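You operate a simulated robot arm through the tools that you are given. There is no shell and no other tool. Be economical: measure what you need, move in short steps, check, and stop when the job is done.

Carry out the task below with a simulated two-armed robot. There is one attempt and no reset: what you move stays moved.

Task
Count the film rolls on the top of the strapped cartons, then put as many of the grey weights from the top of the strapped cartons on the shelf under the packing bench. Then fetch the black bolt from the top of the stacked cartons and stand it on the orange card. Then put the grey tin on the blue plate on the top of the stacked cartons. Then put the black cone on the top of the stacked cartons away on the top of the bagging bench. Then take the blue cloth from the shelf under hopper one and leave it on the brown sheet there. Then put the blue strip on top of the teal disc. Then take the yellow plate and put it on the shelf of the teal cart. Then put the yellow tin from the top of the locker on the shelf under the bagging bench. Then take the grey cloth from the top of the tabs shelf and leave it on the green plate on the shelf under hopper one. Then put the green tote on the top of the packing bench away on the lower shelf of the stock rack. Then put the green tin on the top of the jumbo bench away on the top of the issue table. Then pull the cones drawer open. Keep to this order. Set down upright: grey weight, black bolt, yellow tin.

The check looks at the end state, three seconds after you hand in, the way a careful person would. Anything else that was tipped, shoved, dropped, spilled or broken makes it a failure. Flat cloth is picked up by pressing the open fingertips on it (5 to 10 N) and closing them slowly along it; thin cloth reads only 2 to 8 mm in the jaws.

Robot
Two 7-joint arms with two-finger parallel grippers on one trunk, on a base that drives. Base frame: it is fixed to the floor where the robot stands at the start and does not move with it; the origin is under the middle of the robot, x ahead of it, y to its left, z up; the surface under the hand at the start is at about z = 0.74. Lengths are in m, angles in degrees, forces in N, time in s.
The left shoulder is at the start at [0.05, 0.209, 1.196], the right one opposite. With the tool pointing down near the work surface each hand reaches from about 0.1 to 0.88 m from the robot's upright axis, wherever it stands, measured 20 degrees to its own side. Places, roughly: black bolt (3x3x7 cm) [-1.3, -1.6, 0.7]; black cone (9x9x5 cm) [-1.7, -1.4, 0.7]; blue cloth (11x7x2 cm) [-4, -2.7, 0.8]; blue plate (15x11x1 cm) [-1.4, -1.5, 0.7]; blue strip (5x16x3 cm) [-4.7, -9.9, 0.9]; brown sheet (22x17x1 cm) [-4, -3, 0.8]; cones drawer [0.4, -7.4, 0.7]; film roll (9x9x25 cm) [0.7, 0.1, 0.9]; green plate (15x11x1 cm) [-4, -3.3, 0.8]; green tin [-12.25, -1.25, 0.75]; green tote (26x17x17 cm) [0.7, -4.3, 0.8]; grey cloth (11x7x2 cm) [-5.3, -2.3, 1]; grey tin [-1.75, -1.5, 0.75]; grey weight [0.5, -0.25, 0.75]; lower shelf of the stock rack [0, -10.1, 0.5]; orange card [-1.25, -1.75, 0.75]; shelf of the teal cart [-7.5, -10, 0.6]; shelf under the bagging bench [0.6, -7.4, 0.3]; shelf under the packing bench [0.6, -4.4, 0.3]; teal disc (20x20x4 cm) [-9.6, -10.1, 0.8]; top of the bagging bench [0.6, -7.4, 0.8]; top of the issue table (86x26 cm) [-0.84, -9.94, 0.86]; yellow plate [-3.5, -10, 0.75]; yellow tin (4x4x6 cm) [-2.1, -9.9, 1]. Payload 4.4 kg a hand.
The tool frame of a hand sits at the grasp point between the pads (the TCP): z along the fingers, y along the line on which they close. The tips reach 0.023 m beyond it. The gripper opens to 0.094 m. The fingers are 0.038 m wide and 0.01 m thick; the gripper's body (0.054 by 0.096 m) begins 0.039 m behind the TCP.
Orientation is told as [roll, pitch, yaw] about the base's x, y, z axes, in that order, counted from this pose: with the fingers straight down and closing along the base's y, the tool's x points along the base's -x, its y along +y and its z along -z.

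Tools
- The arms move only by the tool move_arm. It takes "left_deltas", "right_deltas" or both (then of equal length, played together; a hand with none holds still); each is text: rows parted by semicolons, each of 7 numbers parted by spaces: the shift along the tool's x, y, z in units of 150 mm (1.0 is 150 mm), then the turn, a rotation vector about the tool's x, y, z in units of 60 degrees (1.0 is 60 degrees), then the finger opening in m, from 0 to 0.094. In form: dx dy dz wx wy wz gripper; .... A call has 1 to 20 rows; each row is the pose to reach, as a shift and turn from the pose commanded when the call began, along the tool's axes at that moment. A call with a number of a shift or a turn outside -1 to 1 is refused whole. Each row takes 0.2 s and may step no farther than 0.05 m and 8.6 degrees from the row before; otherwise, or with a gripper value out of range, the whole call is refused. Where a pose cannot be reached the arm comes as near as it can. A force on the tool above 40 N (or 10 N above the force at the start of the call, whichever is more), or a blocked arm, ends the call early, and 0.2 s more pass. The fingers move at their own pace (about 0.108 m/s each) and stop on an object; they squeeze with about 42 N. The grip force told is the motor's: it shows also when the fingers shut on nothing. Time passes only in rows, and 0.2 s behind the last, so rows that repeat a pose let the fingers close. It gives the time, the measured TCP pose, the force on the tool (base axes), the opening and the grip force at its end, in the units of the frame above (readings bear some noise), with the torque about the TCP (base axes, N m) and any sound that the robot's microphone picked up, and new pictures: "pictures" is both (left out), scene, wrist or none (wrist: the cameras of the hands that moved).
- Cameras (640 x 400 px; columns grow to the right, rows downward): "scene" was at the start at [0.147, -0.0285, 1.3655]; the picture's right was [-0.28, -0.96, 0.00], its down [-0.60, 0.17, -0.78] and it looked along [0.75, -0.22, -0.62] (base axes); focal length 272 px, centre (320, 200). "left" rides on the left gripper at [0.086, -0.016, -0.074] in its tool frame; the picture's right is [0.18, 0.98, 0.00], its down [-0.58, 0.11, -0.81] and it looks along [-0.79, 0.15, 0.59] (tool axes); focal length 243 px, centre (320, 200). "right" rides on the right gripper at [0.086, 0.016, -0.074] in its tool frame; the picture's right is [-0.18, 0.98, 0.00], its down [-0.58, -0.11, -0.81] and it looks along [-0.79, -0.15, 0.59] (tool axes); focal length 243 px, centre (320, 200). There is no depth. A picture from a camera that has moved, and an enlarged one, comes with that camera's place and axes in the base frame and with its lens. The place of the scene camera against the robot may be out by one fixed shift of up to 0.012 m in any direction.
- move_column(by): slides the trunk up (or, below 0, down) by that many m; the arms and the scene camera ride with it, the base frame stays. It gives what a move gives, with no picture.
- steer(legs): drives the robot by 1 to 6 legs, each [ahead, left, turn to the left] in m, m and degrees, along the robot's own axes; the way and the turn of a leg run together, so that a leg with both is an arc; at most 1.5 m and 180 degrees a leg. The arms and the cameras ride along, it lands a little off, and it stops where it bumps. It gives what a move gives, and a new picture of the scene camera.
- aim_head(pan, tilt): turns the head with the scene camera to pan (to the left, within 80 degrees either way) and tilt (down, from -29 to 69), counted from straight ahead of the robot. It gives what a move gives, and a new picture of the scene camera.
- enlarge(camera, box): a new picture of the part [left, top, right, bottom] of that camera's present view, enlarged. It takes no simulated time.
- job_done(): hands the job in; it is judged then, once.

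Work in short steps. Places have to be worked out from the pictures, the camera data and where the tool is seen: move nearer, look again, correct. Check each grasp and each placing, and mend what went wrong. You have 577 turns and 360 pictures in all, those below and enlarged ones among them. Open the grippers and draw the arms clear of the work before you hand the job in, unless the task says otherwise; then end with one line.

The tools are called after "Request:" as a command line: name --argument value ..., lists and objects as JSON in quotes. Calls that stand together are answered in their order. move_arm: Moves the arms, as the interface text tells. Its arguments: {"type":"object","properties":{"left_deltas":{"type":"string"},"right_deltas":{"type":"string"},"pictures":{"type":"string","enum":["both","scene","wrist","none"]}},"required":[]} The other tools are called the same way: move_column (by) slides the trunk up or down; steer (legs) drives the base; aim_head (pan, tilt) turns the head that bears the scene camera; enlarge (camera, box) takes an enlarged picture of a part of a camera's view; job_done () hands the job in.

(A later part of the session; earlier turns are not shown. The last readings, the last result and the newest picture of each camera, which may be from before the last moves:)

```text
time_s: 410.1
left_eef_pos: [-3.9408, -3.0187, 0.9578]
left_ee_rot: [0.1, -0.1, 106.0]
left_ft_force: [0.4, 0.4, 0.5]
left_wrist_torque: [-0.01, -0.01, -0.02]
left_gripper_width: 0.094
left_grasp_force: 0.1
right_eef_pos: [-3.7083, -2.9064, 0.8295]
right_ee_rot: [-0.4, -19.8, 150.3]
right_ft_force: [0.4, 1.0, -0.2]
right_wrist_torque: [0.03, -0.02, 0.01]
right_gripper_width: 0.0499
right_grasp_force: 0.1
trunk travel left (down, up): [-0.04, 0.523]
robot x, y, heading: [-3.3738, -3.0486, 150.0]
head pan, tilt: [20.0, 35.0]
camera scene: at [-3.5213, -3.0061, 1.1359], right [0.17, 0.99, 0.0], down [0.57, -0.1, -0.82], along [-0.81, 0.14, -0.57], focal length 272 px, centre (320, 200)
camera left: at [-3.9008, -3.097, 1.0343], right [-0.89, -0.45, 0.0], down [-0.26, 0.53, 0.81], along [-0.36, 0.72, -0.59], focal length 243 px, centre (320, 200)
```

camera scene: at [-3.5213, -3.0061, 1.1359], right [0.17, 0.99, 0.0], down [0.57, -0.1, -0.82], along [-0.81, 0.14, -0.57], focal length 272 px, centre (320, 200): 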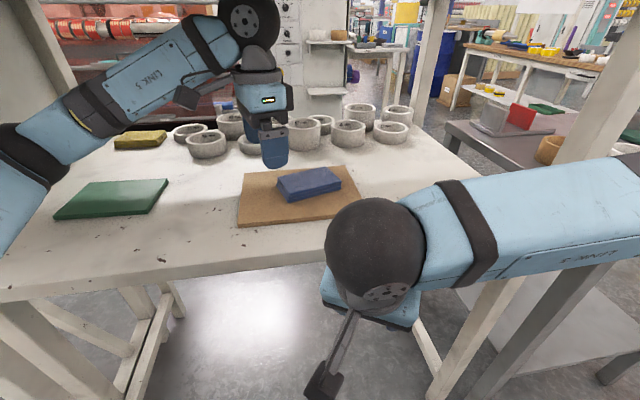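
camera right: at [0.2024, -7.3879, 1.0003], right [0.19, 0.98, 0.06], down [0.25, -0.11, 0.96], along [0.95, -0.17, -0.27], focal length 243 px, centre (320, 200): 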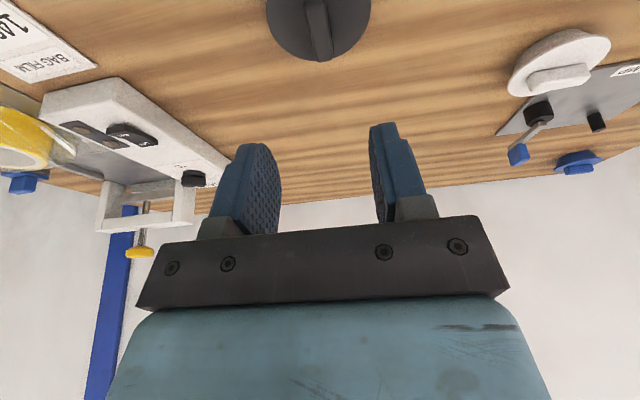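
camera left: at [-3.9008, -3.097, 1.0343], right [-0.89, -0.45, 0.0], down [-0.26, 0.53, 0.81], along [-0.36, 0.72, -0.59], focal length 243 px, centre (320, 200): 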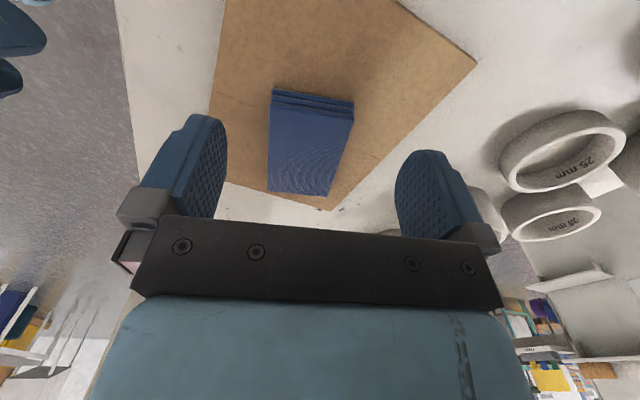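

The blue cloth lies on the brown sheet. Now out from the hopper and round to the south wall: I slide out eastward and turn south.

Request:
steer --legs '[[-0.45, -0.26, 0], [0, 0, 120]]'

Request:
move_column --by 0.2

Request:
steer --legs '[[0.8, 0, 0], [0.4, 1.1, 0], [1.4, 0, 0], [1.4, 0, 0], [0.8, 0, 0]]'

Request:
aim_head --pan -30 --tilt 15

```text
time_s: 418.1
left_eef_pos: [-2.5932, -3.5673, 0.9602]
left_ee_rot: [0.1, -0.1, -134.7]
left_ft_force: [0.1, 0.7, -0.3]
left_wrist_torque: [-0.02, 0.0, 0.01]
left_gripper_width: 0.094
left_grasp_force: 0.0
right_eef_pos: [-2.8055, -3.4197, 0.8284]
right_ee_rot: [-0.4, -19.7, -90.4]
right_ft_force: [0.6, -0.1, -0.1]
right_wrist_torque: [0.01, 0.02, 0.02]
right_gripper_width: 0.0499
right_grasp_force: 0.0
trunk travel left (down, up): [-0.04, 0.523]
robot x, y, heading: [-2.8452, -3.0567, -90.6]
head pan, tilt: [20.0, 35.0]
camera scene: at [-2.8184, -3.2122, 1.1359], right [-0.94, -0.33, 0.0], down [-0.19, 0.54, -0.82], along [0.27, -0.77, -0.57], focal length 272 px, centre (320, 200)
```

scene: 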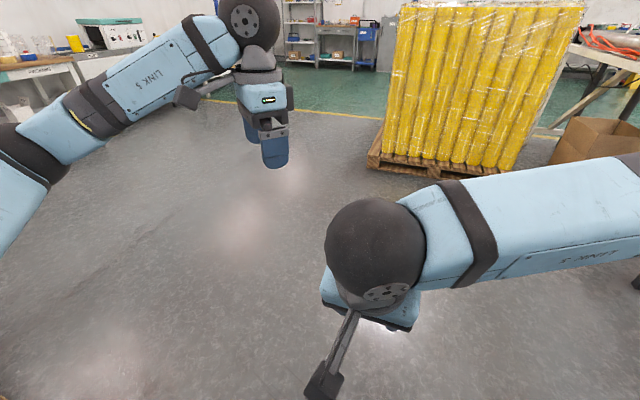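

```text
time_s: 420.3
left_eef_pos: [-2.5939, -3.5668, 1.1601]
left_ee_rot: [0.1, -0.1, -134.7]
left_ft_force: [0.4, 0.1, -0.2]
left_wrist_torque: [0.01, 0.0, -0.01]
left_gripper_width: 0.0939
left_grasp_force: 0.1
right_eef_pos: [-2.8066, -3.42, 1.0296]
right_ee_rot: [-0.4, -19.7, -90.4]
right_ft_force: [-0.3, 0.6, 0.4]
right_wrist_torque: [0.02, 0.02, 0.02]
right_gripper_width: 0.0498
right_grasp_force: 0.1
trunk travel left (down, up): [-0.24, 0.323]
robot x, y, heading: [-2.8443, -3.0597, -90.3]
head pan, tilt: [20.0, 35.0]
```

```text
time_s: 451.5
left_eef_pos: [-1.8279, -8.4545, 1.1586]
left_ee_rot: [0.1, -0.1, -138.5]
left_ft_force: [-0.5, 0.1, -0.1]
left_wrist_torque: [-0.01, -0.04, -0.02]
left_gripper_width: 0.094
left_grasp_force: 0.0
right_eef_pos: [-2.0286, -8.2924, 1.0287]
right_ee_rot: [-0.4, -19.7, -94.1]
right_ft_force: [0.0, 0.3, -0.5]
right_wrist_torque: [0.01, 0.02, 0.02]
right_gripper_width: 0.0499
right_grasp_force: 0.0
trunk travel left (down, up): [-0.24, 0.323]
robot x, y, heading: [-2.0472, -7.9289, -94.0]
head pan, tilt: [20.0, 35.0]
camera scene: at [-2.0273, -8.085, 1.3359], right [-0.96, -0.27, 0.0], down [-0.15, 0.55, -0.82], along [0.22, -0.79, -0.57], focal length 272 px, centre (320, 200)
```

scene: 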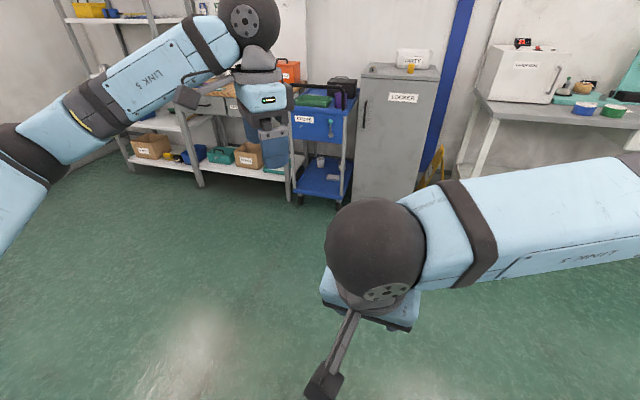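

```text
time_s: 452.6
left_eef_pos: [-1.8275, -8.4533, 1.1595]
left_ee_rot: [0.1, -0.1, -138.5]
left_ft_force: [0.3, 0.2, 0.0]
left_wrist_torque: [-0.01, 0.01, 0.0]
left_gripper_width: 0.0938
left_grasp_force: 0.2
right_eef_pos: [-2.0286, -8.2915, 1.0296]
right_ee_rot: [-0.5, -19.8, -94.2]
right_ft_force: [-0.2, 0.7, -0.4]
right_wrist_torque: [0.01, -0.01, -0.03]
right_gripper_width: 0.0499
right_grasp_force: 0.0
trunk travel left (down, up): [-0.24, 0.323]
robot x, y, heading: [-2.0434, -7.9254, -94.2]
head pan, tilt: [-30.0, 15.0]
camera scene: at [-2.1037, -8.0771, 1.3679], right [-0.83, 0.56, 0.0], down [0.15, 0.21, -0.97], along [-0.54, -0.8, -0.26], focal length 272 px, centre (320, 200)
```

scene: 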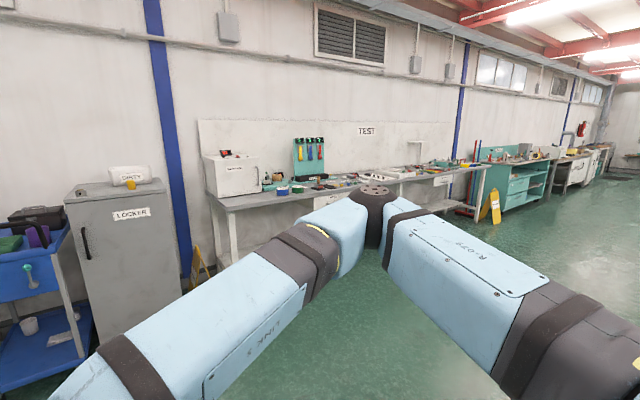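

The TEST bench is to the right, holding blue strip and yellow plate. I strafe west along it.

Request:
steer --legs '[[0, -1.4, 4], [0.35, -1.2, 0]]'

Request:
aim_head --pan 0 --tilt 35

```text
time_s: 475.1
left_eef_pos: [-4.3269, -8.7822, 1.1597]
left_ee_rot: [0.1, -0.1, -133.2]
left_ft_force: [-0.3, 0.4, -0.6]
left_wrist_torque: [0.04, -0.01, 0.01]
left_gripper_width: 0.0938
left_grasp_force: 0.0
right_eef_pos: [-4.5423, -8.6389, 1.0292]
right_ee_rot: [-0.5, -19.8, -88.9]
right_ft_force: [0.4, 0.0, -0.5]
right_wrist_torque: [0.0, 0.02, 0.01]
right_gripper_width: 0.05
right_grasp_force: 0.0
trunk travel left (down, up): [-0.24, 0.323]
robot x, y, heading: [-4.5905, -8.2786, -88.6]
head pan, tilt: [-30.0, 15.0]
camera scene: at [-4.6373, -8.4323, 1.3679], right [-0.87, 0.49, 0.0], down [0.13, 0.23, -0.97], along [-0.47, -0.84, -0.26], focal length 272 px, centre (320, 200)
```

scene: 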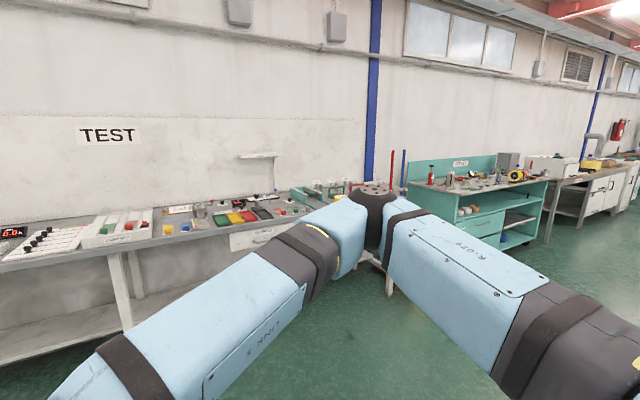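

```text
time_s: 476.1
left_eef_pos: [-4.3272, -8.783, 1.1584]
left_ee_rot: [0.1, -0.1, -133.1]
left_ft_force: [-0.1, 0.6, -0.8]
left_wrist_torque: [0.01, -0.02, -0.01]
left_gripper_width: 0.0937
left_grasp_force: 0.0
right_eef_pos: [-4.5421, -8.6399, 1.0289]
right_ee_rot: [-0.4, -19.8, -88.9]
right_ft_force: [-0.5, 0.2, -0.5]
right_wrist_torque: [0.04, -0.01, 0.01]
right_gripper_width: 0.0502
right_grasp_force: 0.0
trunk travel left (down, up): [-0.24, 0.323]
robot x, y, heading: [-4.591, -8.278, -88.9]
head pan, tilt: [0.0, 35.0]
camera scene: at [-4.5905, -8.4387, 1.336], right [-1.0, -0.02, 0.0], down [-0.01, 0.57, -0.82], along [0.01, -0.82, -0.57], focal length 272 px, centre (320, 200)
```

scene: 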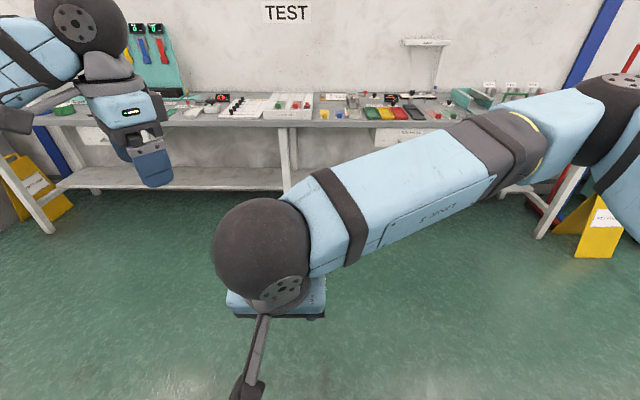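

I move up to the bench (0.8 m ahead) for a closer look.

Request:
steer --legs '[[0.8, 0, -1]]'

Request:
enlarge --camera "scene" --box '[60, 60, 620, 410]'

```text
time_s: 480.3
left_eef_pos: [-4.3324, -9.5822, 1.1596]
left_ee_rot: [-0.1, -0.1, -134.4]
left_ft_force: [-0.1, -0.2, -0.2]
left_wrist_torque: [-0.01, 0.0, 0.02]
left_gripper_width: 0.0943
left_grasp_force: 0.0
right_eef_pos: [-4.5443, -9.4339, 1.0275]
right_ee_rot: [-0.4, -19.7, -90.0]
right_ft_force: [-0.1, 0.1, -0.8]
right_wrist_torque: [0.03, 0.0, 0.0]
right_gripper_width: 0.0499
right_grasp_force: 0.0
trunk travel left (down, up): [-0.24, 0.323]
robot x, y, heading: [-4.5857, -9.0738, -90.4]
head pan, tilt: [0.0, 35.0]
camera scene: at [-4.5887, -9.2337, 1.3359], right [-1.0, 0.0, 0.0], down [0.0, 0.57, -0.82], along [0.0, -0.82, -0.57], focal length 272 px, centre (320, 200)
```

scene: 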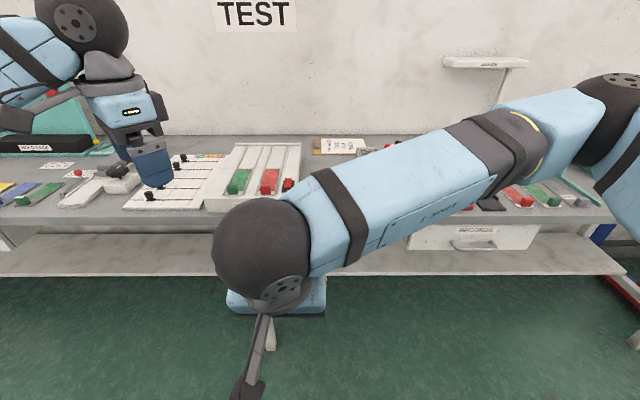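

```text
refused: 410 is not a number from 0 to 400
```

The right forearm blocks the view. I swing the right hand outward to the right.

Request:
move_arm --right_deltas "0 -0.3 0 0 0 0 0.05; 0 -0.6 0 0 0 0 0.05; 0 -0.9 0 0 0 0 0.05; 0 -1.0 0 0 0 0 0.05" --pictures "none"

Request:
move_arm --right_deltas "0 -0.3 0 0 0 0 0.05; 0 -0.6 0 0 0 0 0.05; 0 -0.9 0 0 0 0 0.05; 0 -1.0 0 0 0 0 0.05" --pictures "scene"

```text
time_s: 481.3
left_eef_pos: [-4.3321, -9.5833, 1.1603]
left_ee_rot: [0.0, -0.2, -134.4]
left_ft_force: [0.3, -1.0, 0.3]
left_wrist_torque: [0.0, -0.03, -0.01]
left_gripper_width: 0.0937
left_grasp_force: 0.1
right_eef_pos: [-4.696, -9.436, 1.0308]
right_ee_rot: [-0.4, -19.7, -90.1]
right_ft_force: [-0.1, -0.6, 0.2]
right_wrist_torque: [-0.01, -0.01, 0.02]
right_gripper_width: 0.05
right_grasp_force: 0.1
trunk travel left (down, up): [-0.24, 0.323]
robot x, y, heading: [-4.5846, -9.0757, -90.3]
head pan, tilt: [0.0, 35.0]
```

```text
time_s: 482.3
left_eef_pos: [-4.3328, -9.5823, 1.1584]
left_ee_rot: [0.0, -0.2, -134.4]
left_ft_force: [-0.1, 0.1, -0.2]
left_wrist_torque: [0.02, 0.0, -0.02]
left_gripper_width: 0.094
left_grasp_force: 0.1
right_eef_pos: [-4.8357, -9.4671, 1.0403]
right_ee_rot: [-0.4, -19.7, -90.1]
right_ft_force: [-0.6, 0.1, -0.4]
right_wrist_torque: [-0.01, 0.02, -0.02]
right_gripper_width: 0.05
right_grasp_force: 0.0
right hand out of reach, approached as far as the arm can: row 2, 3, 4
trunk travel left (down, up): [-0.24, 0.323]
robot x, y, heading: [-4.587, -9.0724, -90.1]
head pan, tilt: [0.0, 35.0]
camera scene: at [-4.5876, -9.2339, 1.3358], right [-1.0, 0.0, 0.0], down [0.0, 0.57, -0.82], along [0.0, -0.82, -0.57], focal length 272 px, centre (320, 200)
```

scene: 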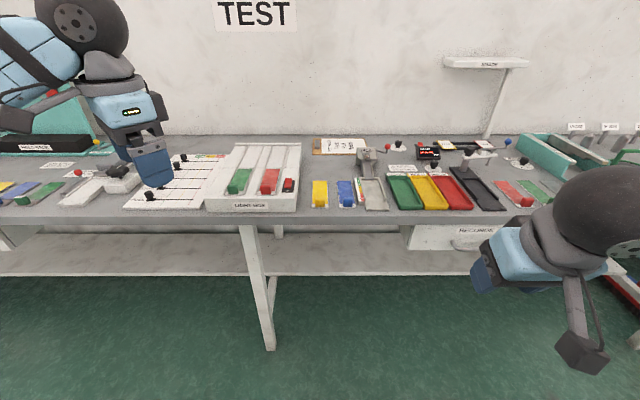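

Request:
enlarge --camera "scene" --box '[190, 120, 510, 320]'

Request:
aim_head --pan 40 --tilt 30

```text
2.00 times, centred on (350, 220) of scene
camera zoom: at [-4.5876, -9.2339, 1.3358], right [-1.0, 0.0, 0.0], down [0.0, 0.57, -0.82], along [0.0, -0.82, -0.57], focal length 543 px, centre (260, 160)
```

zoom: 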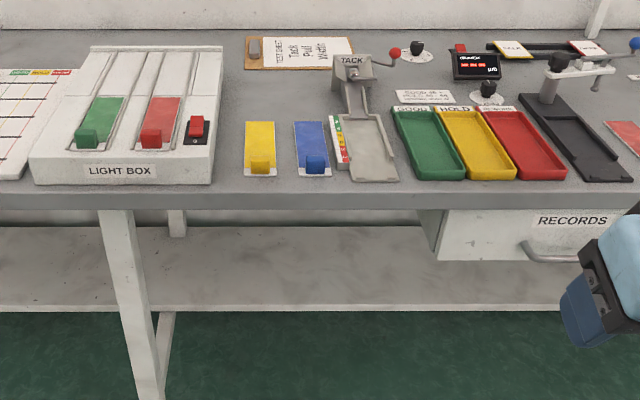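

```text
time_s: 483.4
left_eef_pos: [-4.3317, -9.5835, 1.1598]
left_ee_rot: [0.1, -0.1, -134.4]
left_ft_force: [0.1, 0.4, 0.4]
left_wrist_torque: [0.02, 0.06, -0.02]
left_gripper_width: 0.0937
left_grasp_force: 0.1
right_eef_pos: [-4.8355, -9.4672, 1.0406]
right_ee_rot: [-0.5, -19.7, -90.0]
right_ft_force: [-0.3, 1.1, -0.7]
right_wrist_torque: [-0.01, 0.01, 0.01]
right_gripper_width: 0.05
right_grasp_force: 0.1
trunk travel left (down, up): [-0.24, 0.323]
robot x, y, heading: [-4.5829, -9.0747, -90.4]
head pan, tilt: [40.0, 30.0]
camera scene: at [-4.5305, -9.2149, 1.3437], right [-0.77, -0.64, 0.0], down [-0.32, 0.38, -0.87], along [0.55, -0.67, -0.5], focal length 272 px, centre (320, 200)
```

scene: 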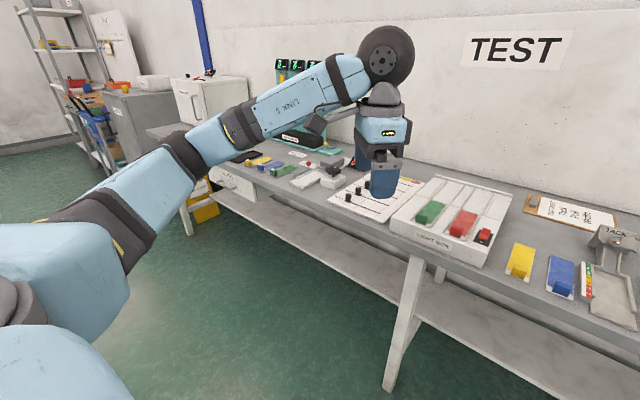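

The blue strip (with a grip block at its front end) lies at x≈-4.67, block at y≈-9.89, next to a yellow one. I move 0.2 m closer and will take it by the block with the right hand.

Request:
steer --legs '[[0.2, 0, 0]]'

Request:
aim_head --pan -10 --tilt 50

```text
time_s: 485.0
left_eef_pos: [-4.3362, -9.782, 1.1595]
left_ee_rot: [0.0, -0.1, -134.8]
left_ft_force: [-0.3, -1.4, 0.5]
left_wrist_torque: [-0.01, 0.01, 0.0]
left_gripper_width: 0.0941
left_grasp_force: 0.0
right_eef_pos: [-4.8386, -9.6612, 1.0396]
right_ee_rot: [-0.4, -19.6, -90.4]
right_ft_force: [0.6, -0.4, -0.5]
right_wrist_torque: [0.0, 0.02, 0.0]
right_gripper_width: 0.0502
right_grasp_force: 0.1
trunk travel left (down, up): [-0.24, 0.323]
robot x, y, heading: [-4.5886, -9.2712, -90.6]
head pan, tilt: [40.0, 30.0]
camera scene: at [-4.5325, -9.4134, 1.3437], right [-0.77, -0.64, 0.0], down [-0.32, 0.39, -0.87], along [0.55, -0.67, -0.5], focal length 272 px, centre (320, 200)
```

scene: 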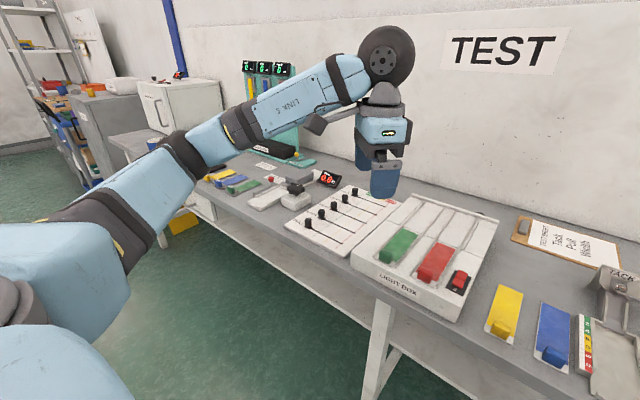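

```text
time_s: 486.2
left_eef_pos: [-4.3362, -9.7817, 1.1586]
left_ee_rot: [0.1, -0.1, -134.7]
left_ft_force: [-0.1, -0.4, 0.1]
left_wrist_torque: [-0.01, 0.0, 0.02]
left_gripper_width: 0.094
left_grasp_force: 0.1
right_eef_pos: [-4.8386, -9.6627, 1.0394]
right_ee_rot: [-0.4, -19.7, -90.5]
right_ft_force: [-0.3, -0.1, -0.4]
right_wrist_torque: [-0.02, -0.03, 0.03]
right_gripper_width: 0.05
right_grasp_force: 0.1
trunk travel left (down, up): [-0.24, 0.323]
robot x, y, heading: [-4.5874, -9.2701, -90.5]
head pan, tilt: [-10.0, 50.0]
camera scene: at [-4.604, -9.4186, 1.3142], right [-0.98, 0.18, 0.0], down [0.14, 0.75, -0.64], along [-0.12, -0.63, -0.77], focal length 272 px, centre (320, 200)
```

scene: 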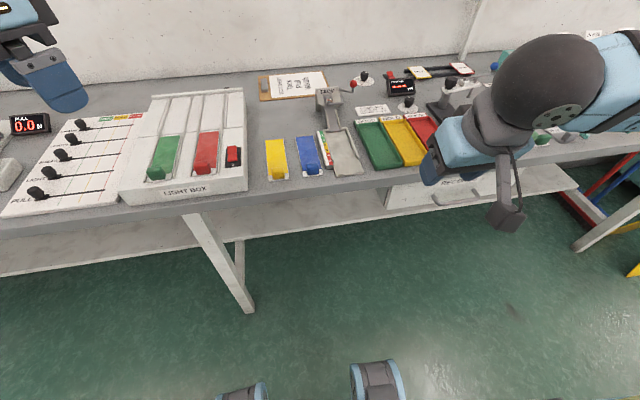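

Block at about [-4.673,-9.882]. I bring the right hand above it.

Request:
move_arm --right_deltas "-0.15 0.17 0.08 0 0 0 0.05; -0.3 0.34 0.2 0 0 0 0.05; -0.46 0.5 0.34 0 0 0 0.05; -0.62 0.67 0.48 0 0 0 0.05; -0.78 0.84 0.62 0 0 0 0.05; -0.93 1.0 0.76 0 0 0 0.05; -0.93 1.0 0.76 0 0 0 0.05" --pictures "wrist"

```text
time_s: 487.8
left_eef_pos: [-4.3364, -9.7808, 1.1601]
left_ee_rot: [0.1, -0.1, -134.7]
left_ft_force: [0.6, -0.4, -0.2]
left_wrist_torque: [0.01, 0.01, 0.0]
left_gripper_width: 0.0937
left_grasp_force: 0.1
right_eef_pos: [-4.689, -9.8297, 0.9785]
right_ee_rot: [-0.3, -19.8, -90.5]
right_ft_force: [0.9, 0.5, 0.2]
right_wrist_torque: [-0.01, 0.04, 0.01]
right_gripper_width: 0.0502
right_grasp_force: 0.0
trunk travel left (down, up): [-0.24, 0.323]
robot x, y, heading: [-4.5827, -9.2739, -90.5]
head pan, tilt: [-10.0, 50.0]
camera right: at [-4.6719, -9.7244, 1.0205], right [0.98, -0.18, 0.06], down [-0.11, -0.27, 0.96], along [-0.16, -0.94, -0.29], focal length 243 px, centre (320, 200)
```

right: 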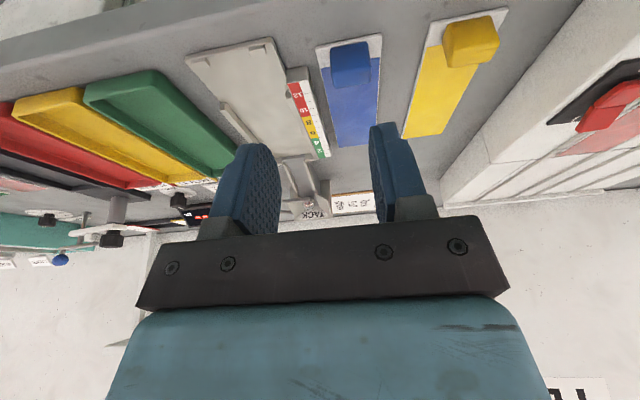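

Clear view: block at [-4.668,-9.87], ~3 cm wide. I go down to about 4 cm above it.

Request:
move_arm --right_deltas "-0.06 0.07 0.15 0 0 0 0.055; -0.12 0.14 0.3 0 0 0 0.055; -0.12 0.14 0.454 0 0 0 0.055; -0.12 0.14 0.454 0 0 0 0.055" --pictures "wrist"

```text
time_s: 488.8
left_eef_pos: [-4.3358, -9.7795, 1.1598]
left_ee_rot: [0.0, 0.0, -134.7]
left_ft_force: [-0.5, 0.2, -0.3]
left_wrist_torque: [-0.01, -0.02, 0.0]
left_gripper_width: 0.0941
left_grasp_force: 0.1
right_eef_pos: [-4.6689, -9.8723, 0.9194]
right_ee_rot: [-0.5, -19.7, -90.4]
right_ft_force: [-0.3, -0.7, -0.7]
right_wrist_torque: [-0.02, 0.01, 0.0]
right_gripper_width: 0.0552
right_grasp_force: 0.0
trunk travel left (down, up): [-0.24, 0.323]
robot x, y, heading: [-4.5878, -9.272, -90.6]
head pan, tilt: [-10.0, 50.0]
camera right: at [-4.6524, -9.7663, 0.9626], right [0.98, -0.18, 0.06], down [-0.11, -0.27, 0.96], along [-0.16, -0.94, -0.29], focal length 243 px, centre (320, 200)
```

right: 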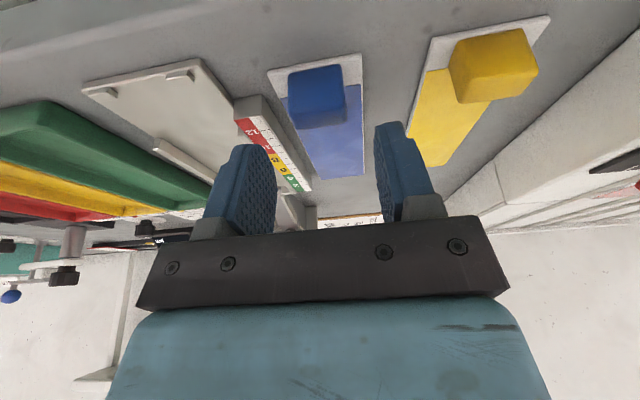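

Block centre [-4.669,-9.872, 0.874]. I lower the tips beside it and close.

Request:
move_arm --right_deltas "0.03 0 0.08 0 0 0 0.055; 0.058 0 0.163 0 0 0 0.055; 0.058 0 0.163 0 0 0 0.04; 0.058 0 0.163 0 0 0 0.02; 0.058 0 0.163 0 0 0 0.01; 0.058 0 0.163 0 0 0 0.01" --pictures "wrist"

```text
time_s: 489.7
left_eef_pos: [-4.3372, -9.7815, 1.1586]
left_ee_rot: [0.0, -0.1, -134.8]
left_ft_force: [0.1, -1.2, 0.4]
left_wrist_torque: [0.01, -0.02, -0.01]
left_gripper_width: 0.094
left_grasp_force: 0.0
right_eef_pos: [-4.6734, -9.8757, 0.8961]
right_ee_rot: [-0.7, -19.9, -90.8]
right_ft_force: [-1.6, 0.8, 7.5]
right_wrist_torque: [0.02, -0.08, 0.05]
right_gripper_width: 0.0281
right_grasp_force: 9.2
trunk travel left (down, up): [-0.24, 0.323]
robot x, y, heading: [-4.5902, -9.2705, -90.8]
head pan, tilt: [-10.0, 50.0]
stopped in row 4 (right hand): the force on the tool passed its limit at 49 N (the readings are from after the stop); the commanded pose is now the measured one
camera right: at [-4.6554, -9.7695, 0.9386], right [0.98, -0.19, 0.05], down [-0.1, -0.27, 0.96], along [-0.17, -0.94, -0.28], focal length 243 px, centre (320, 200)
```

right: 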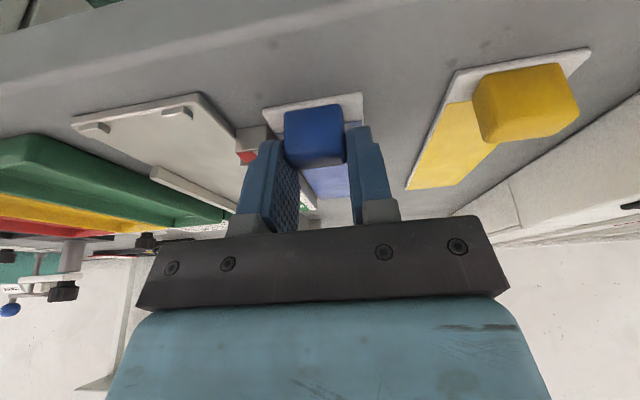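

The jaw touched the block (force stop); gap is 28 mm. I let it finish closing in place.

Request:
move_arm --right_deltas "0 0 0 0 0 0 0.01; 0 0 0 0 0 0 0.01; 0 0 0 0 0 0 0.01" --pictures "none"

Request:
move_arm --right_deltas "-0.02 0 -0.06 0 0 0 0.01; -0.08 0 -0.25 0 0 0 0.01; -0.15 0 -0.45 0 0 0 0.01; -0.15 0 -0.45 0 0 0 0.01" --pictures "both"

```text
time_s: 490.5
left_eef_pos: [-4.3368, -9.7813, 1.1589]
left_ee_rot: [0.1, -0.1, -134.8]
left_ft_force: [-0.4, 0.4, 0.3]
left_wrist_torque: [0.0, -0.03, 0.02]
left_gripper_width: 0.0938
left_grasp_force: 0.0
right_eef_pos: [-4.6742, -9.8749, 0.8967]
right_ee_rot: [-0.7, -20.0, -90.7]
right_ft_force: [0.7, -2.7, 9.4]
right_wrist_torque: [-0.03, -0.14, -0.01]
right_gripper_width: 0.0273
right_grasp_force: 41.7
trunk travel left (down, up): [-0.24, 0.323]
robot x, y, heading: [-4.5854, -9.2719, -90.7]
head pan, tilt: [-10.0, 50.0]
```

```text
time_s: 491.5
left_eef_pos: [-4.337, -9.7825, 1.1605]
left_ee_rot: [0.2, -0.1, -134.8]
left_ft_force: [0.4, 0.5, 0.4]
left_wrist_torque: [0.04, -0.02, -0.04]
left_gripper_width: 0.0941
left_grasp_force: 0.0
right_eef_pos: [-4.6721, -9.8726, 0.967]
right_ee_rot: [-0.7, -19.9, -90.8]
right_ft_force: [0.7, -0.9, -0.7]
right_wrist_torque: [0.0, -0.02, -0.04]
right_gripper_width: 0.0274
right_grasp_force: 42.4
trunk travel left (down, up): [-0.24, 0.323]
robot x, y, heading: [-4.5865, -9.2702, -90.9]
head pan, tilt: [-10.0, 50.0]
camera scene: at [-4.6047, -9.4188, 1.3141], right [-0.98, 0.18, 0.0], down [0.14, 0.75, -0.64], along [-0.12, -0.63, -0.77], focal length 272 px, centre (320, 200)
camera right: at [-4.6545, -9.7661, 1.0087], right [0.98, -0.19, 0.05], down [-0.1, -0.27, 0.96], along [-0.17, -0.94, -0.29], focal length 243 px, centre (320, 200)
```

scene: 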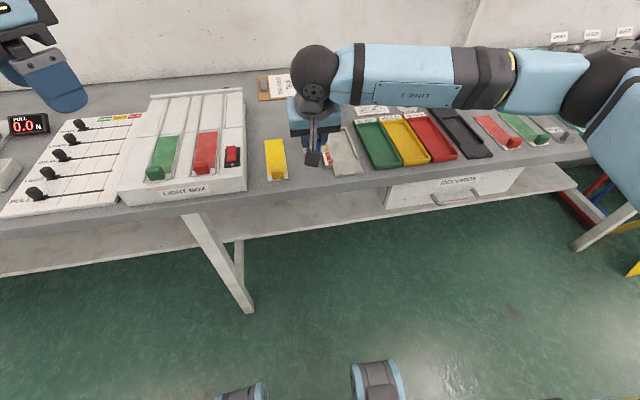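
right: 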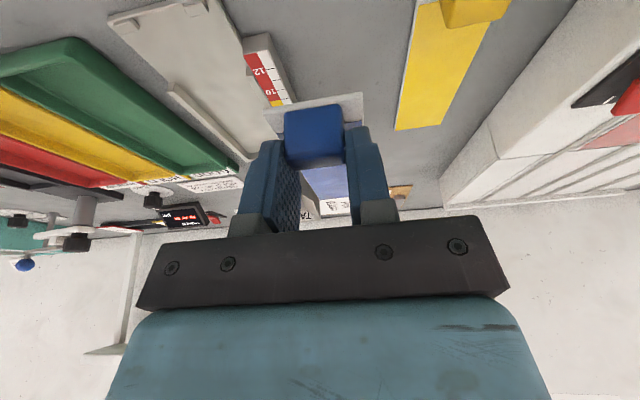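

The strip is in hand. I back off and look west along the wall for the route to the teal disc.

Request:
steer --legs '[[-0.6, 0, 0.8]]'

Request:
aim_head --pan -65 --tilt 15

```text
time_s: 494.9
left_eef_pos: [-4.3293, -9.1785, 1.1601]
left_ee_rot: [0.2, 0.0, -134.2]
left_ft_force: [-0.3, -0.5, -0.2]
left_wrist_torque: [-0.03, -0.01, 0.02]
left_gripper_width: 0.0941
left_grasp_force: 0.1
right_eef_pos: [-4.6622, -9.2724, 0.9664]
right_ee_rot: [-0.7, -19.8, -90.1]
right_ft_force: [-0.2, -0.8, -0.1]
right_wrist_torque: [0.03, -0.01, 0.0]
right_gripper_width: 0.0268
right_grasp_force: 42.1
trunk travel left (down, up): [-0.24, 0.323]
robot x, y, heading: [-4.5803, -8.6703, -90.0]
head pan, tilt: [-10.0, 50.0]
camera scene: at [-4.5998, -8.8189, 1.3142], right [-0.98, 0.17, 0.0], down [0.13, 0.75, -0.64], along [-0.11, -0.63, -0.77], focal length 272 px, centre (320, 200)
```

scene: 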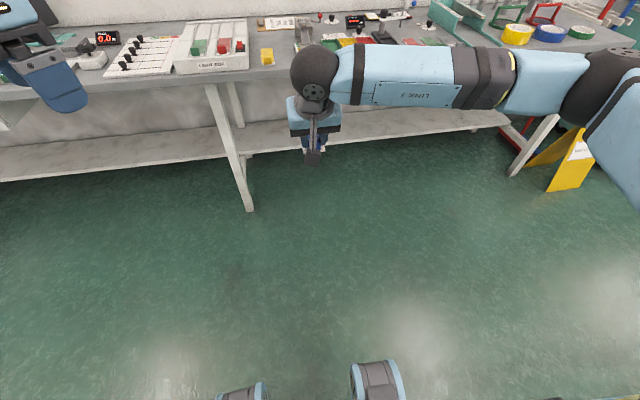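

```text
time_s: 496.1
left_eef_pos: [-4.3296, -9.1795, 1.1582]
left_ee_rot: [0.1, 0.0, -134.2]
left_ft_force: [0.6, 0.1, 0.5]
left_wrist_torque: [-0.01, -0.03, 0.02]
left_gripper_width: 0.0937
left_grasp_force: 0.1
right_eef_pos: [-4.6641, -9.2732, 0.9672]
right_ee_rot: [-0.7, -19.8, -90.3]
right_ft_force: [0.0, 0.1, -0.5]
right_wrist_torque: [-0.01, 0.02, -0.01]
right_gripper_width: 0.027
right_grasp_force: 42.0
trunk travel left (down, up): [-0.24, 0.323]
robot x, y, heading: [-4.583, -8.6733, -90.0]
head pan, tilt: [-65.0, 15.0]
camera scene: at [-4.6711, -8.7829, 1.3679], right [-0.42, 0.91, 0.0], down [0.23, 0.11, -0.97], along [-0.88, -0.41, -0.26], focal length 272 px, centre (320, 200)
```

scene: 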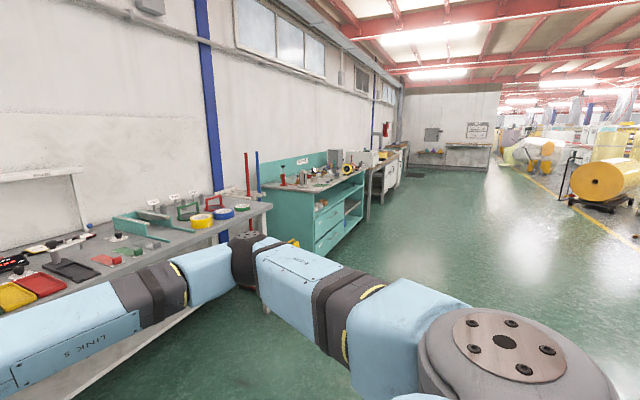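

Clear. I strafe west about 5 m.

Request:
steer --legs '[[0, -1.4, 0], [0, -1.4, 0], [0, -1.4, 0], [0, -0.75, 0]]'

Request:
aim_head --pan 0 --tilt 30

```text
time_s: 538.7
left_eef_pos: [-9.2355, -9.0877, 1.1586]
left_ee_rot: [0.0, -0.1, -136.8]
left_ft_force: [1.0, -0.7, 0.7]
left_wrist_torque: [-0.02, -0.02, 0.02]
left_gripper_width: 0.0941
left_grasp_force: 0.0
right_eef_pos: [-9.5735, -9.1668, 0.9667]
right_ee_rot: [-0.6, -19.9, -92.8]
right_ft_force: [0.6, 0.4, -0.6]
right_wrist_torque: [0.02, -0.01, 0.0]
right_gripper_width: 0.0272
right_grasp_force: 42.2
trunk travel left (down, up): [-0.24, 0.323]
robot x, y, heading: [-9.4665, -8.5678, -92.8]
head pan, tilt: [-65.0, 15.0]
camera scene: at [-9.5585, -8.6759, 1.3679], right [-0.38, 0.92, 0.0], down [0.24, 0.1, -0.97], along [-0.89, -0.37, -0.26], focal length 272 px, centre (320, 200)
```

scene: 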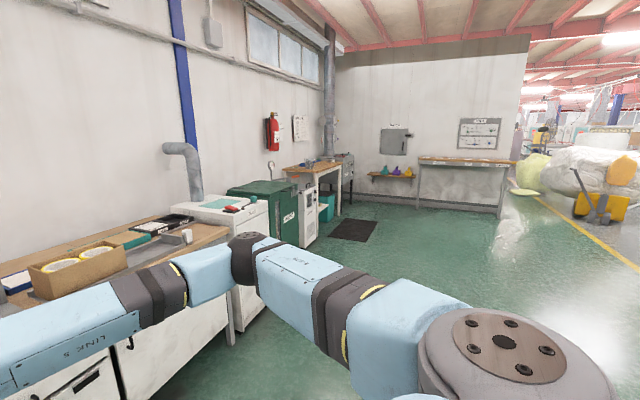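

```text
time_s: 540.1
left_eef_pos: [-9.2344, -9.0877, 1.159]
left_ee_rot: [0.1, -0.1, -136.8]
left_ft_force: [-0.5, -0.9, -0.2]
left_wrist_torque: [-0.01, 0.01, -0.01]
left_gripper_width: 0.0942
left_grasp_force: 0.1
right_eef_pos: [-9.5737, -9.1667, 0.9663]
right_ee_rot: [-0.7, -19.9, -92.7]
right_ft_force: [0.0, 0.4, -0.4]
right_wrist_torque: [0.03, 0.01, -0.01]
right_gripper_width: 0.0272
right_grasp_force: 42.1
trunk travel left (down, up): [-0.24, 0.323]
robot x, y, heading: [-9.4688, -8.5663, -92.6]
head pan, tilt: [0.0, 30.0]
camera scene: at [-9.4763, -8.7307, 1.3437], right [-1.0, 0.05, 0.0], down [0.02, 0.5, -0.87], along [-0.04, -0.87, -0.5], focal length 272 px, centre (320, 200)
```

scene: 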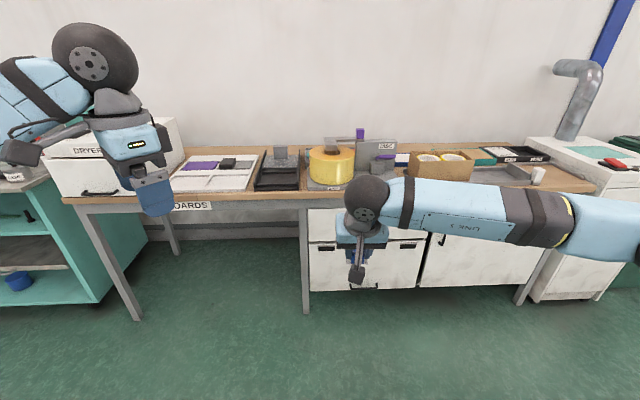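

Request:
enlarge --camera "scene" --box '[160, 110, 480, 310]'

```text
2.00 times, centred on (320, 210) of scene
camera zoom: at [-9.4763, -8.7307, 1.3437], right [-1.0, 0.05, 0.0], down [0.02, 0.5, -0.87], along [-0.04, -0.87, -0.5], focal length 543 px, centre (320, 180)
```

zoom: 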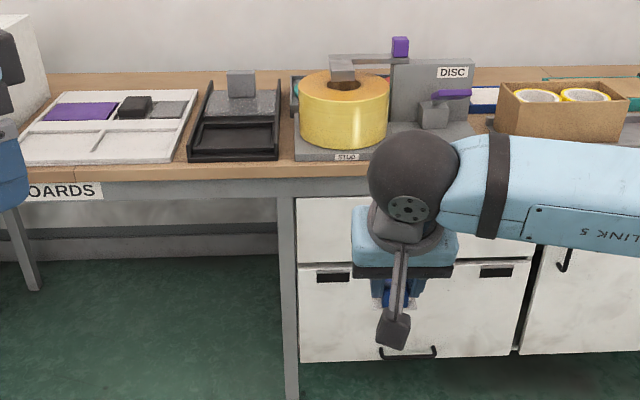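

A jig with labels "DISC" and "STRIP" is here; the teal disc is behind a yellow roll. I raise the trunk and move in for a closer look.

Request:
move_column --by 0.22

Request:
steer --legs '[[0.55, 0, 2.7]]'

Request:
aim_head --pan 5 --tilt 45

```text
time_s: 542.4
left_eef_pos: [-9.2353, -9.0893, 1.3796]
left_ee_rot: [0.0, -0.1, -136.9]
left_ft_force: [0.1, 0.2, -0.7]
left_wrist_torque: [-0.01, 0.0, 0.0]
left_gripper_width: 0.0939
left_grasp_force: 0.1
right_eef_pos: [-9.5733, -9.1672, 1.1884]
right_ee_rot: [-0.8, -19.8, -92.7]
right_ft_force: [-0.2, 0.2, -0.7]
right_wrist_torque: [-0.01, -0.01, 0.02]
right_gripper_width: 0.0271
right_grasp_force: 42.3
trunk travel left (down, up): [-0.46, 0.103]
robot x, y, heading: [-9.466, -8.5703, -92.7]
head pan, tilt: [0.0, 30.0]
```

```text
time_s: 545.5
left_eef_pos: [-9.2205, -9.6211, 1.3803]
left_ee_rot: [0.1, -0.1, -133.9]
left_ft_force: [-0.4, -0.1, -0.8]
left_wrist_torque: [0.02, -0.02, 0.03]
left_gripper_width: 0.094
left_grasp_force: 0.1
right_eef_pos: [-9.5548, -9.7168, 1.186]
right_ee_rot: [-0.7, -19.8, -89.9]
right_ft_force: [-0.1, -0.1, 0.0]
right_wrist_torque: [0.0, -0.01, 0.02]
right_gripper_width: 0.0269
right_grasp_force: 41.4
trunk travel left (down, up): [-0.46, 0.103]
robot x, y, heading: [-9.4757, -9.1161, -89.6]
head pan, tilt: [0.0, 30.0]
camera scene: at [-9.4799, -9.2761, 1.5638], right [-1.0, 0.0, 0.0], down [0.0, 0.5, -0.87], along [0.0, -0.87, -0.5], focal length 272 px, centre (320, 200)
```

scene: 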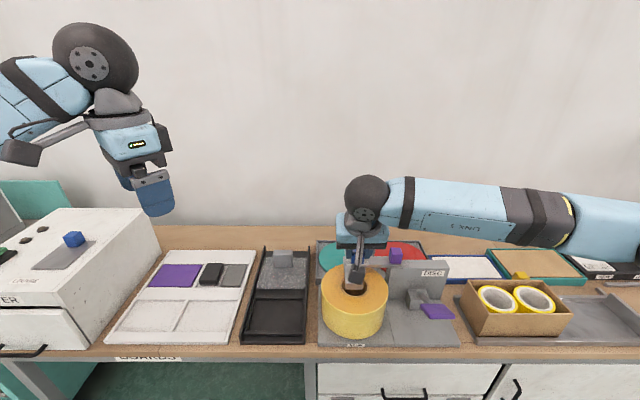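

```text
time_s: 546.3
left_eef_pos: [-9.2218, -9.621, 1.3799]
left_ee_rot: [0.1, -0.1, -134.1]
left_ft_force: [0.4, 0.3, 0.3]
left_wrist_torque: [0.03, -0.02, -0.04]
left_gripper_width: 0.0942
left_grasp_force: 0.0
right_eef_pos: [-9.5541, -9.7167, 1.1866]
right_ee_rot: [-0.8, -19.7, -89.9]
right_ft_force: [0.4, 0.5, -0.9]
right_wrist_torque: [0.05, -0.01, -0.02]
right_gripper_width: 0.0268
right_grasp_force: 42.1
trunk travel left (down, up): [-0.46, 0.103]
robot x, y, heading: [-9.477, -9.113, -89.6]
head pan, tilt: [5.0, 45.0]
camera scene: at [-9.4728, -9.2675, 1.5411], right [-1.0, -0.09, 0.0], down [-0.06, 0.7, -0.71], along [0.06, -0.7, -0.71], focal length 272 px, centre (320, 200)
```

scene: 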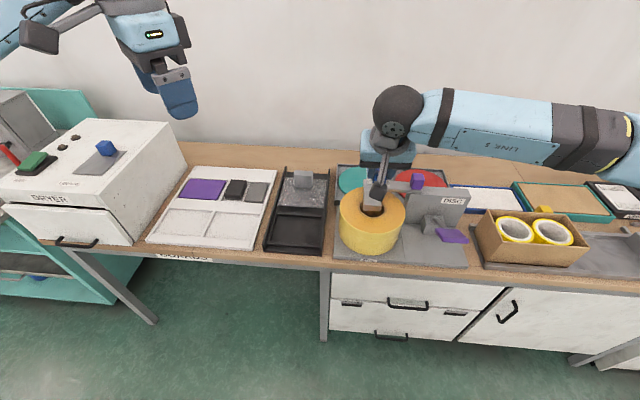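

There are a teal and a red disc in a tray behind the jig. I move the right hand aside to see it all.

Request:
move_arm --right_deltas "0.2 -0.25 -0.05 0 0 0 0.01; 0.4 -0.5 -0.1 0 0 0 0.01; 0.6 -0.75 -0.2 0 0 0 0.01; 0.8 -1.0 -0.3 0 0 0 0.01" --pictures "scene"

Request:
enlarge --camera "scene" --box '[260, 130, 500, 280]'

```text
refused: row 3 steps farther than a row can; nothing moved
```

```text
2.67 times, centred on (380, 205) of scene
camera zoom: at [-9.4728, -9.2675, 1.5411], right [-1.0, -0.09, 0.0], down [-0.06, 0.7, -0.71], along [0.06, -0.7, -0.71], focal length 724 px, centre (160, 187)
```

zoom: 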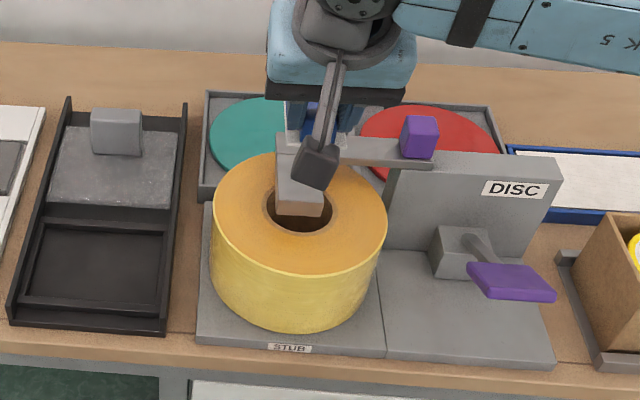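

Teal disc centre ≈[-9.578,-10.095]; the roll and its bracket stand in front of it. I'll approach with the hand vertical and turned ~60° right so nothing overhangs the roll. First rotate the hand up here.

Request:
move_arm --right_deltas "0 0 0 0 0.12 0 0.01; 0 0 0 0 0.24 0 0.01; 0 0 0 0 0.33 0 0.01; 0 0 0 0 0.33 0 0.01" --pictures "none"

Request:
move_arm --right_deltas "0 0 0 0 0 0.12 0.01; 0 0 0 0 0 0.25 0.01; 0 0 0 0 0 0.38 0.01; 0 0 0 0 0 0.51 0.01; 0 0 0 0 0 0.64 0.01; 0 0 0 0 0 0.77 0.01; 0 0 0 0 0 0.9 0.01; 0 0 0 0 0 1.0 0.01; 0 0 0 0 0 1.0 0.01" --pictures "both"

```text
time_s: 547.3
left_eef_pos: [-9.2205, -9.6198, 1.3792]
left_ee_rot: [0.1, -0.2, -134.1]
left_ft_force: [0.0, 0.2, 0.3]
left_wrist_torque: [-0.03, 0.04, 0.03]
left_gripper_width: 0.0941
left_grasp_force: 0.1
right_eef_pos: [-9.5544, -9.7165, 1.1866]
right_ee_rot: [-0.7, 0.0, -90.2]
right_ft_force: [0.0, -0.2, -0.3]
right_wrist_torque: [0.0, 0.03, 0.01]
right_gripper_width: 0.027
right_grasp_force: 42.0
trunk travel left (down, up): [-0.46, 0.103]
robot x, y, heading: [-9.4782, -9.1142, -89.9]
head pan, tilt: [5.0, 45.0]
```

```text
time_s: 549.3
left_eef_pos: [-9.2206, -9.6205, 1.3795]
left_ee_rot: [0.1, -0.2, -134.0]
left_ft_force: [-0.1, 0.6, -0.4]
left_wrist_torque: [0.0, -0.01, 0.02]
left_gripper_width: 0.094
left_grasp_force: 0.0
right_eef_pos: [-9.5562, -9.7163, 1.1859]
right_ee_rot: [-0.3, -0.6, -150.3]
right_ft_force: [-0.2, -0.9, 0.8]
right_wrist_torque: [0.0, 0.01, 0.01]
right_gripper_width: 0.027
right_grasp_force: 41.7
trunk travel left (down, up): [-0.46, 0.103]
robot x, y, heading: [-9.4769, -9.1133, -89.6]
head pan, tilt: [5.0, 45.0]
camera scene: at [-9.4728, -9.2672, 1.5411], right [-1.0, -0.09, 0.0], down [-0.06, 0.7, -0.71], along [0.06, -0.7, -0.71], focal length 272 px, centre (320, 200)
camera right: at [-9.4708, -9.6878, 1.2618], right [0.33, -0.94, 0.0], down [-0.55, -0.19, 0.81], along [-0.77, -0.27, -0.58], focal length 243 px, centre (320, 200)
```

scene: 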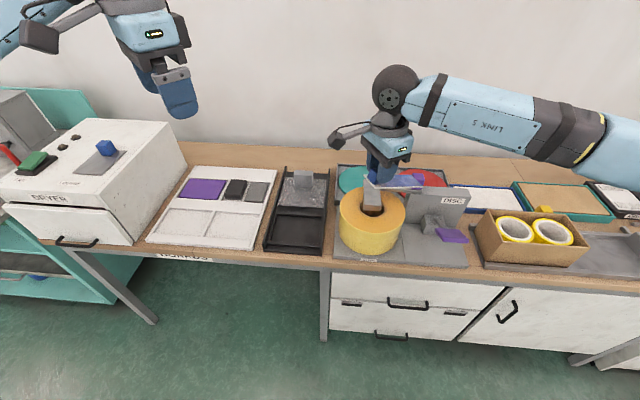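
right: 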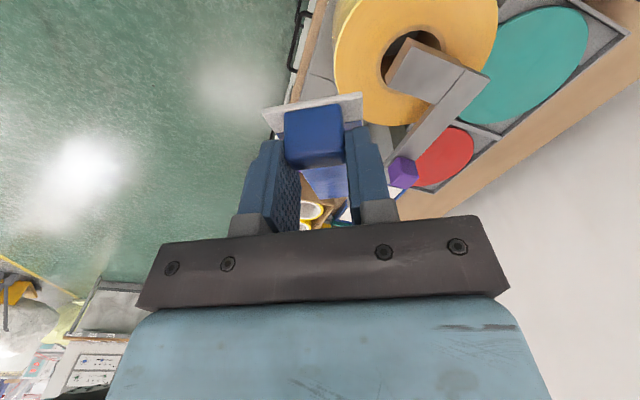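

The hand can turn. The strip was gripped at 20° tilt, so I restore that tilt to level it, and drive forward 0.2 m.

Request:
move_arm --right_deltas "0 0 0 0 -0.12 0 0.01; 0 0 0 0 -0.24 0 0.01; 0 0 0 0 -0.333 0 0.01; 0 0 0 0 -0.333 0 0.01" --pictures "none"

Request:
steer --legs '[[0.2, 0, 0]]'

```text
time_s: 550.3
left_eef_pos: [-9.2205, -9.6201, 1.3782]
left_ee_rot: [0.1, -0.1, -134.0]
left_ft_force: [-0.2, 0.0, -0.4]
left_wrist_torque: [0.01, 0.01, -0.01]
left_gripper_width: 0.0938
left_grasp_force: 0.1
right_eef_pos: [-9.5548, -9.7166, 1.1866]
right_ee_rot: [-0.3, -20.5, -149.9]
right_ft_force: [0.4, -1.2, -0.1]
right_wrist_torque: [-0.01, 0.0, 0.01]
right_gripper_width: 0.0271
right_grasp_force: 42.1
trunk travel left (down, up): [-0.46, 0.103]
robot x, y, heading: [-9.4769, -9.1153, -89.7]
head pan, tilt: [5.0, 45.0]
```

```text
time_s: 551.9
left_eef_pos: [-9.22, -9.8235, 1.3793]
left_ee_rot: [0.1, -0.1, -133.9]
left_ft_force: [0.2, -0.1, 0.6]
left_wrist_torque: [-0.01, 0.01, -0.02]
left_gripper_width: 0.0939
left_grasp_force: 0.1
right_eef_pos: [-9.5536, -9.9186, 1.1873]
right_ee_rot: [-0.3, -20.7, -150.0]
right_ft_force: [0.6, 0.1, 0.2]
right_wrist_torque: [0.02, 0.0, 0.01]
right_gripper_width: 0.027
right_grasp_force: 41.7
trunk travel left (down, up): [-0.46, 0.103]
robot x, y, heading: [-9.4752, -9.3149, -89.9]
head pan, tilt: [5.0, 45.0]
camera scene: at [-9.472, -9.469, 1.5413], right [-1.0, -0.09, 0.0], down [-0.06, 0.7, -0.71], along [0.06, -0.7, -0.71], focal length 272 px, centre (320, 200)
```

scene: 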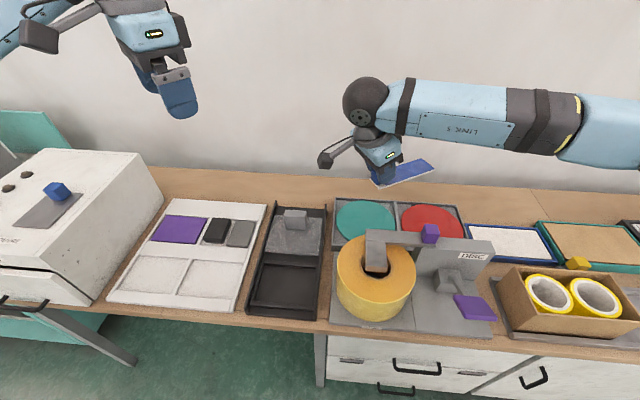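

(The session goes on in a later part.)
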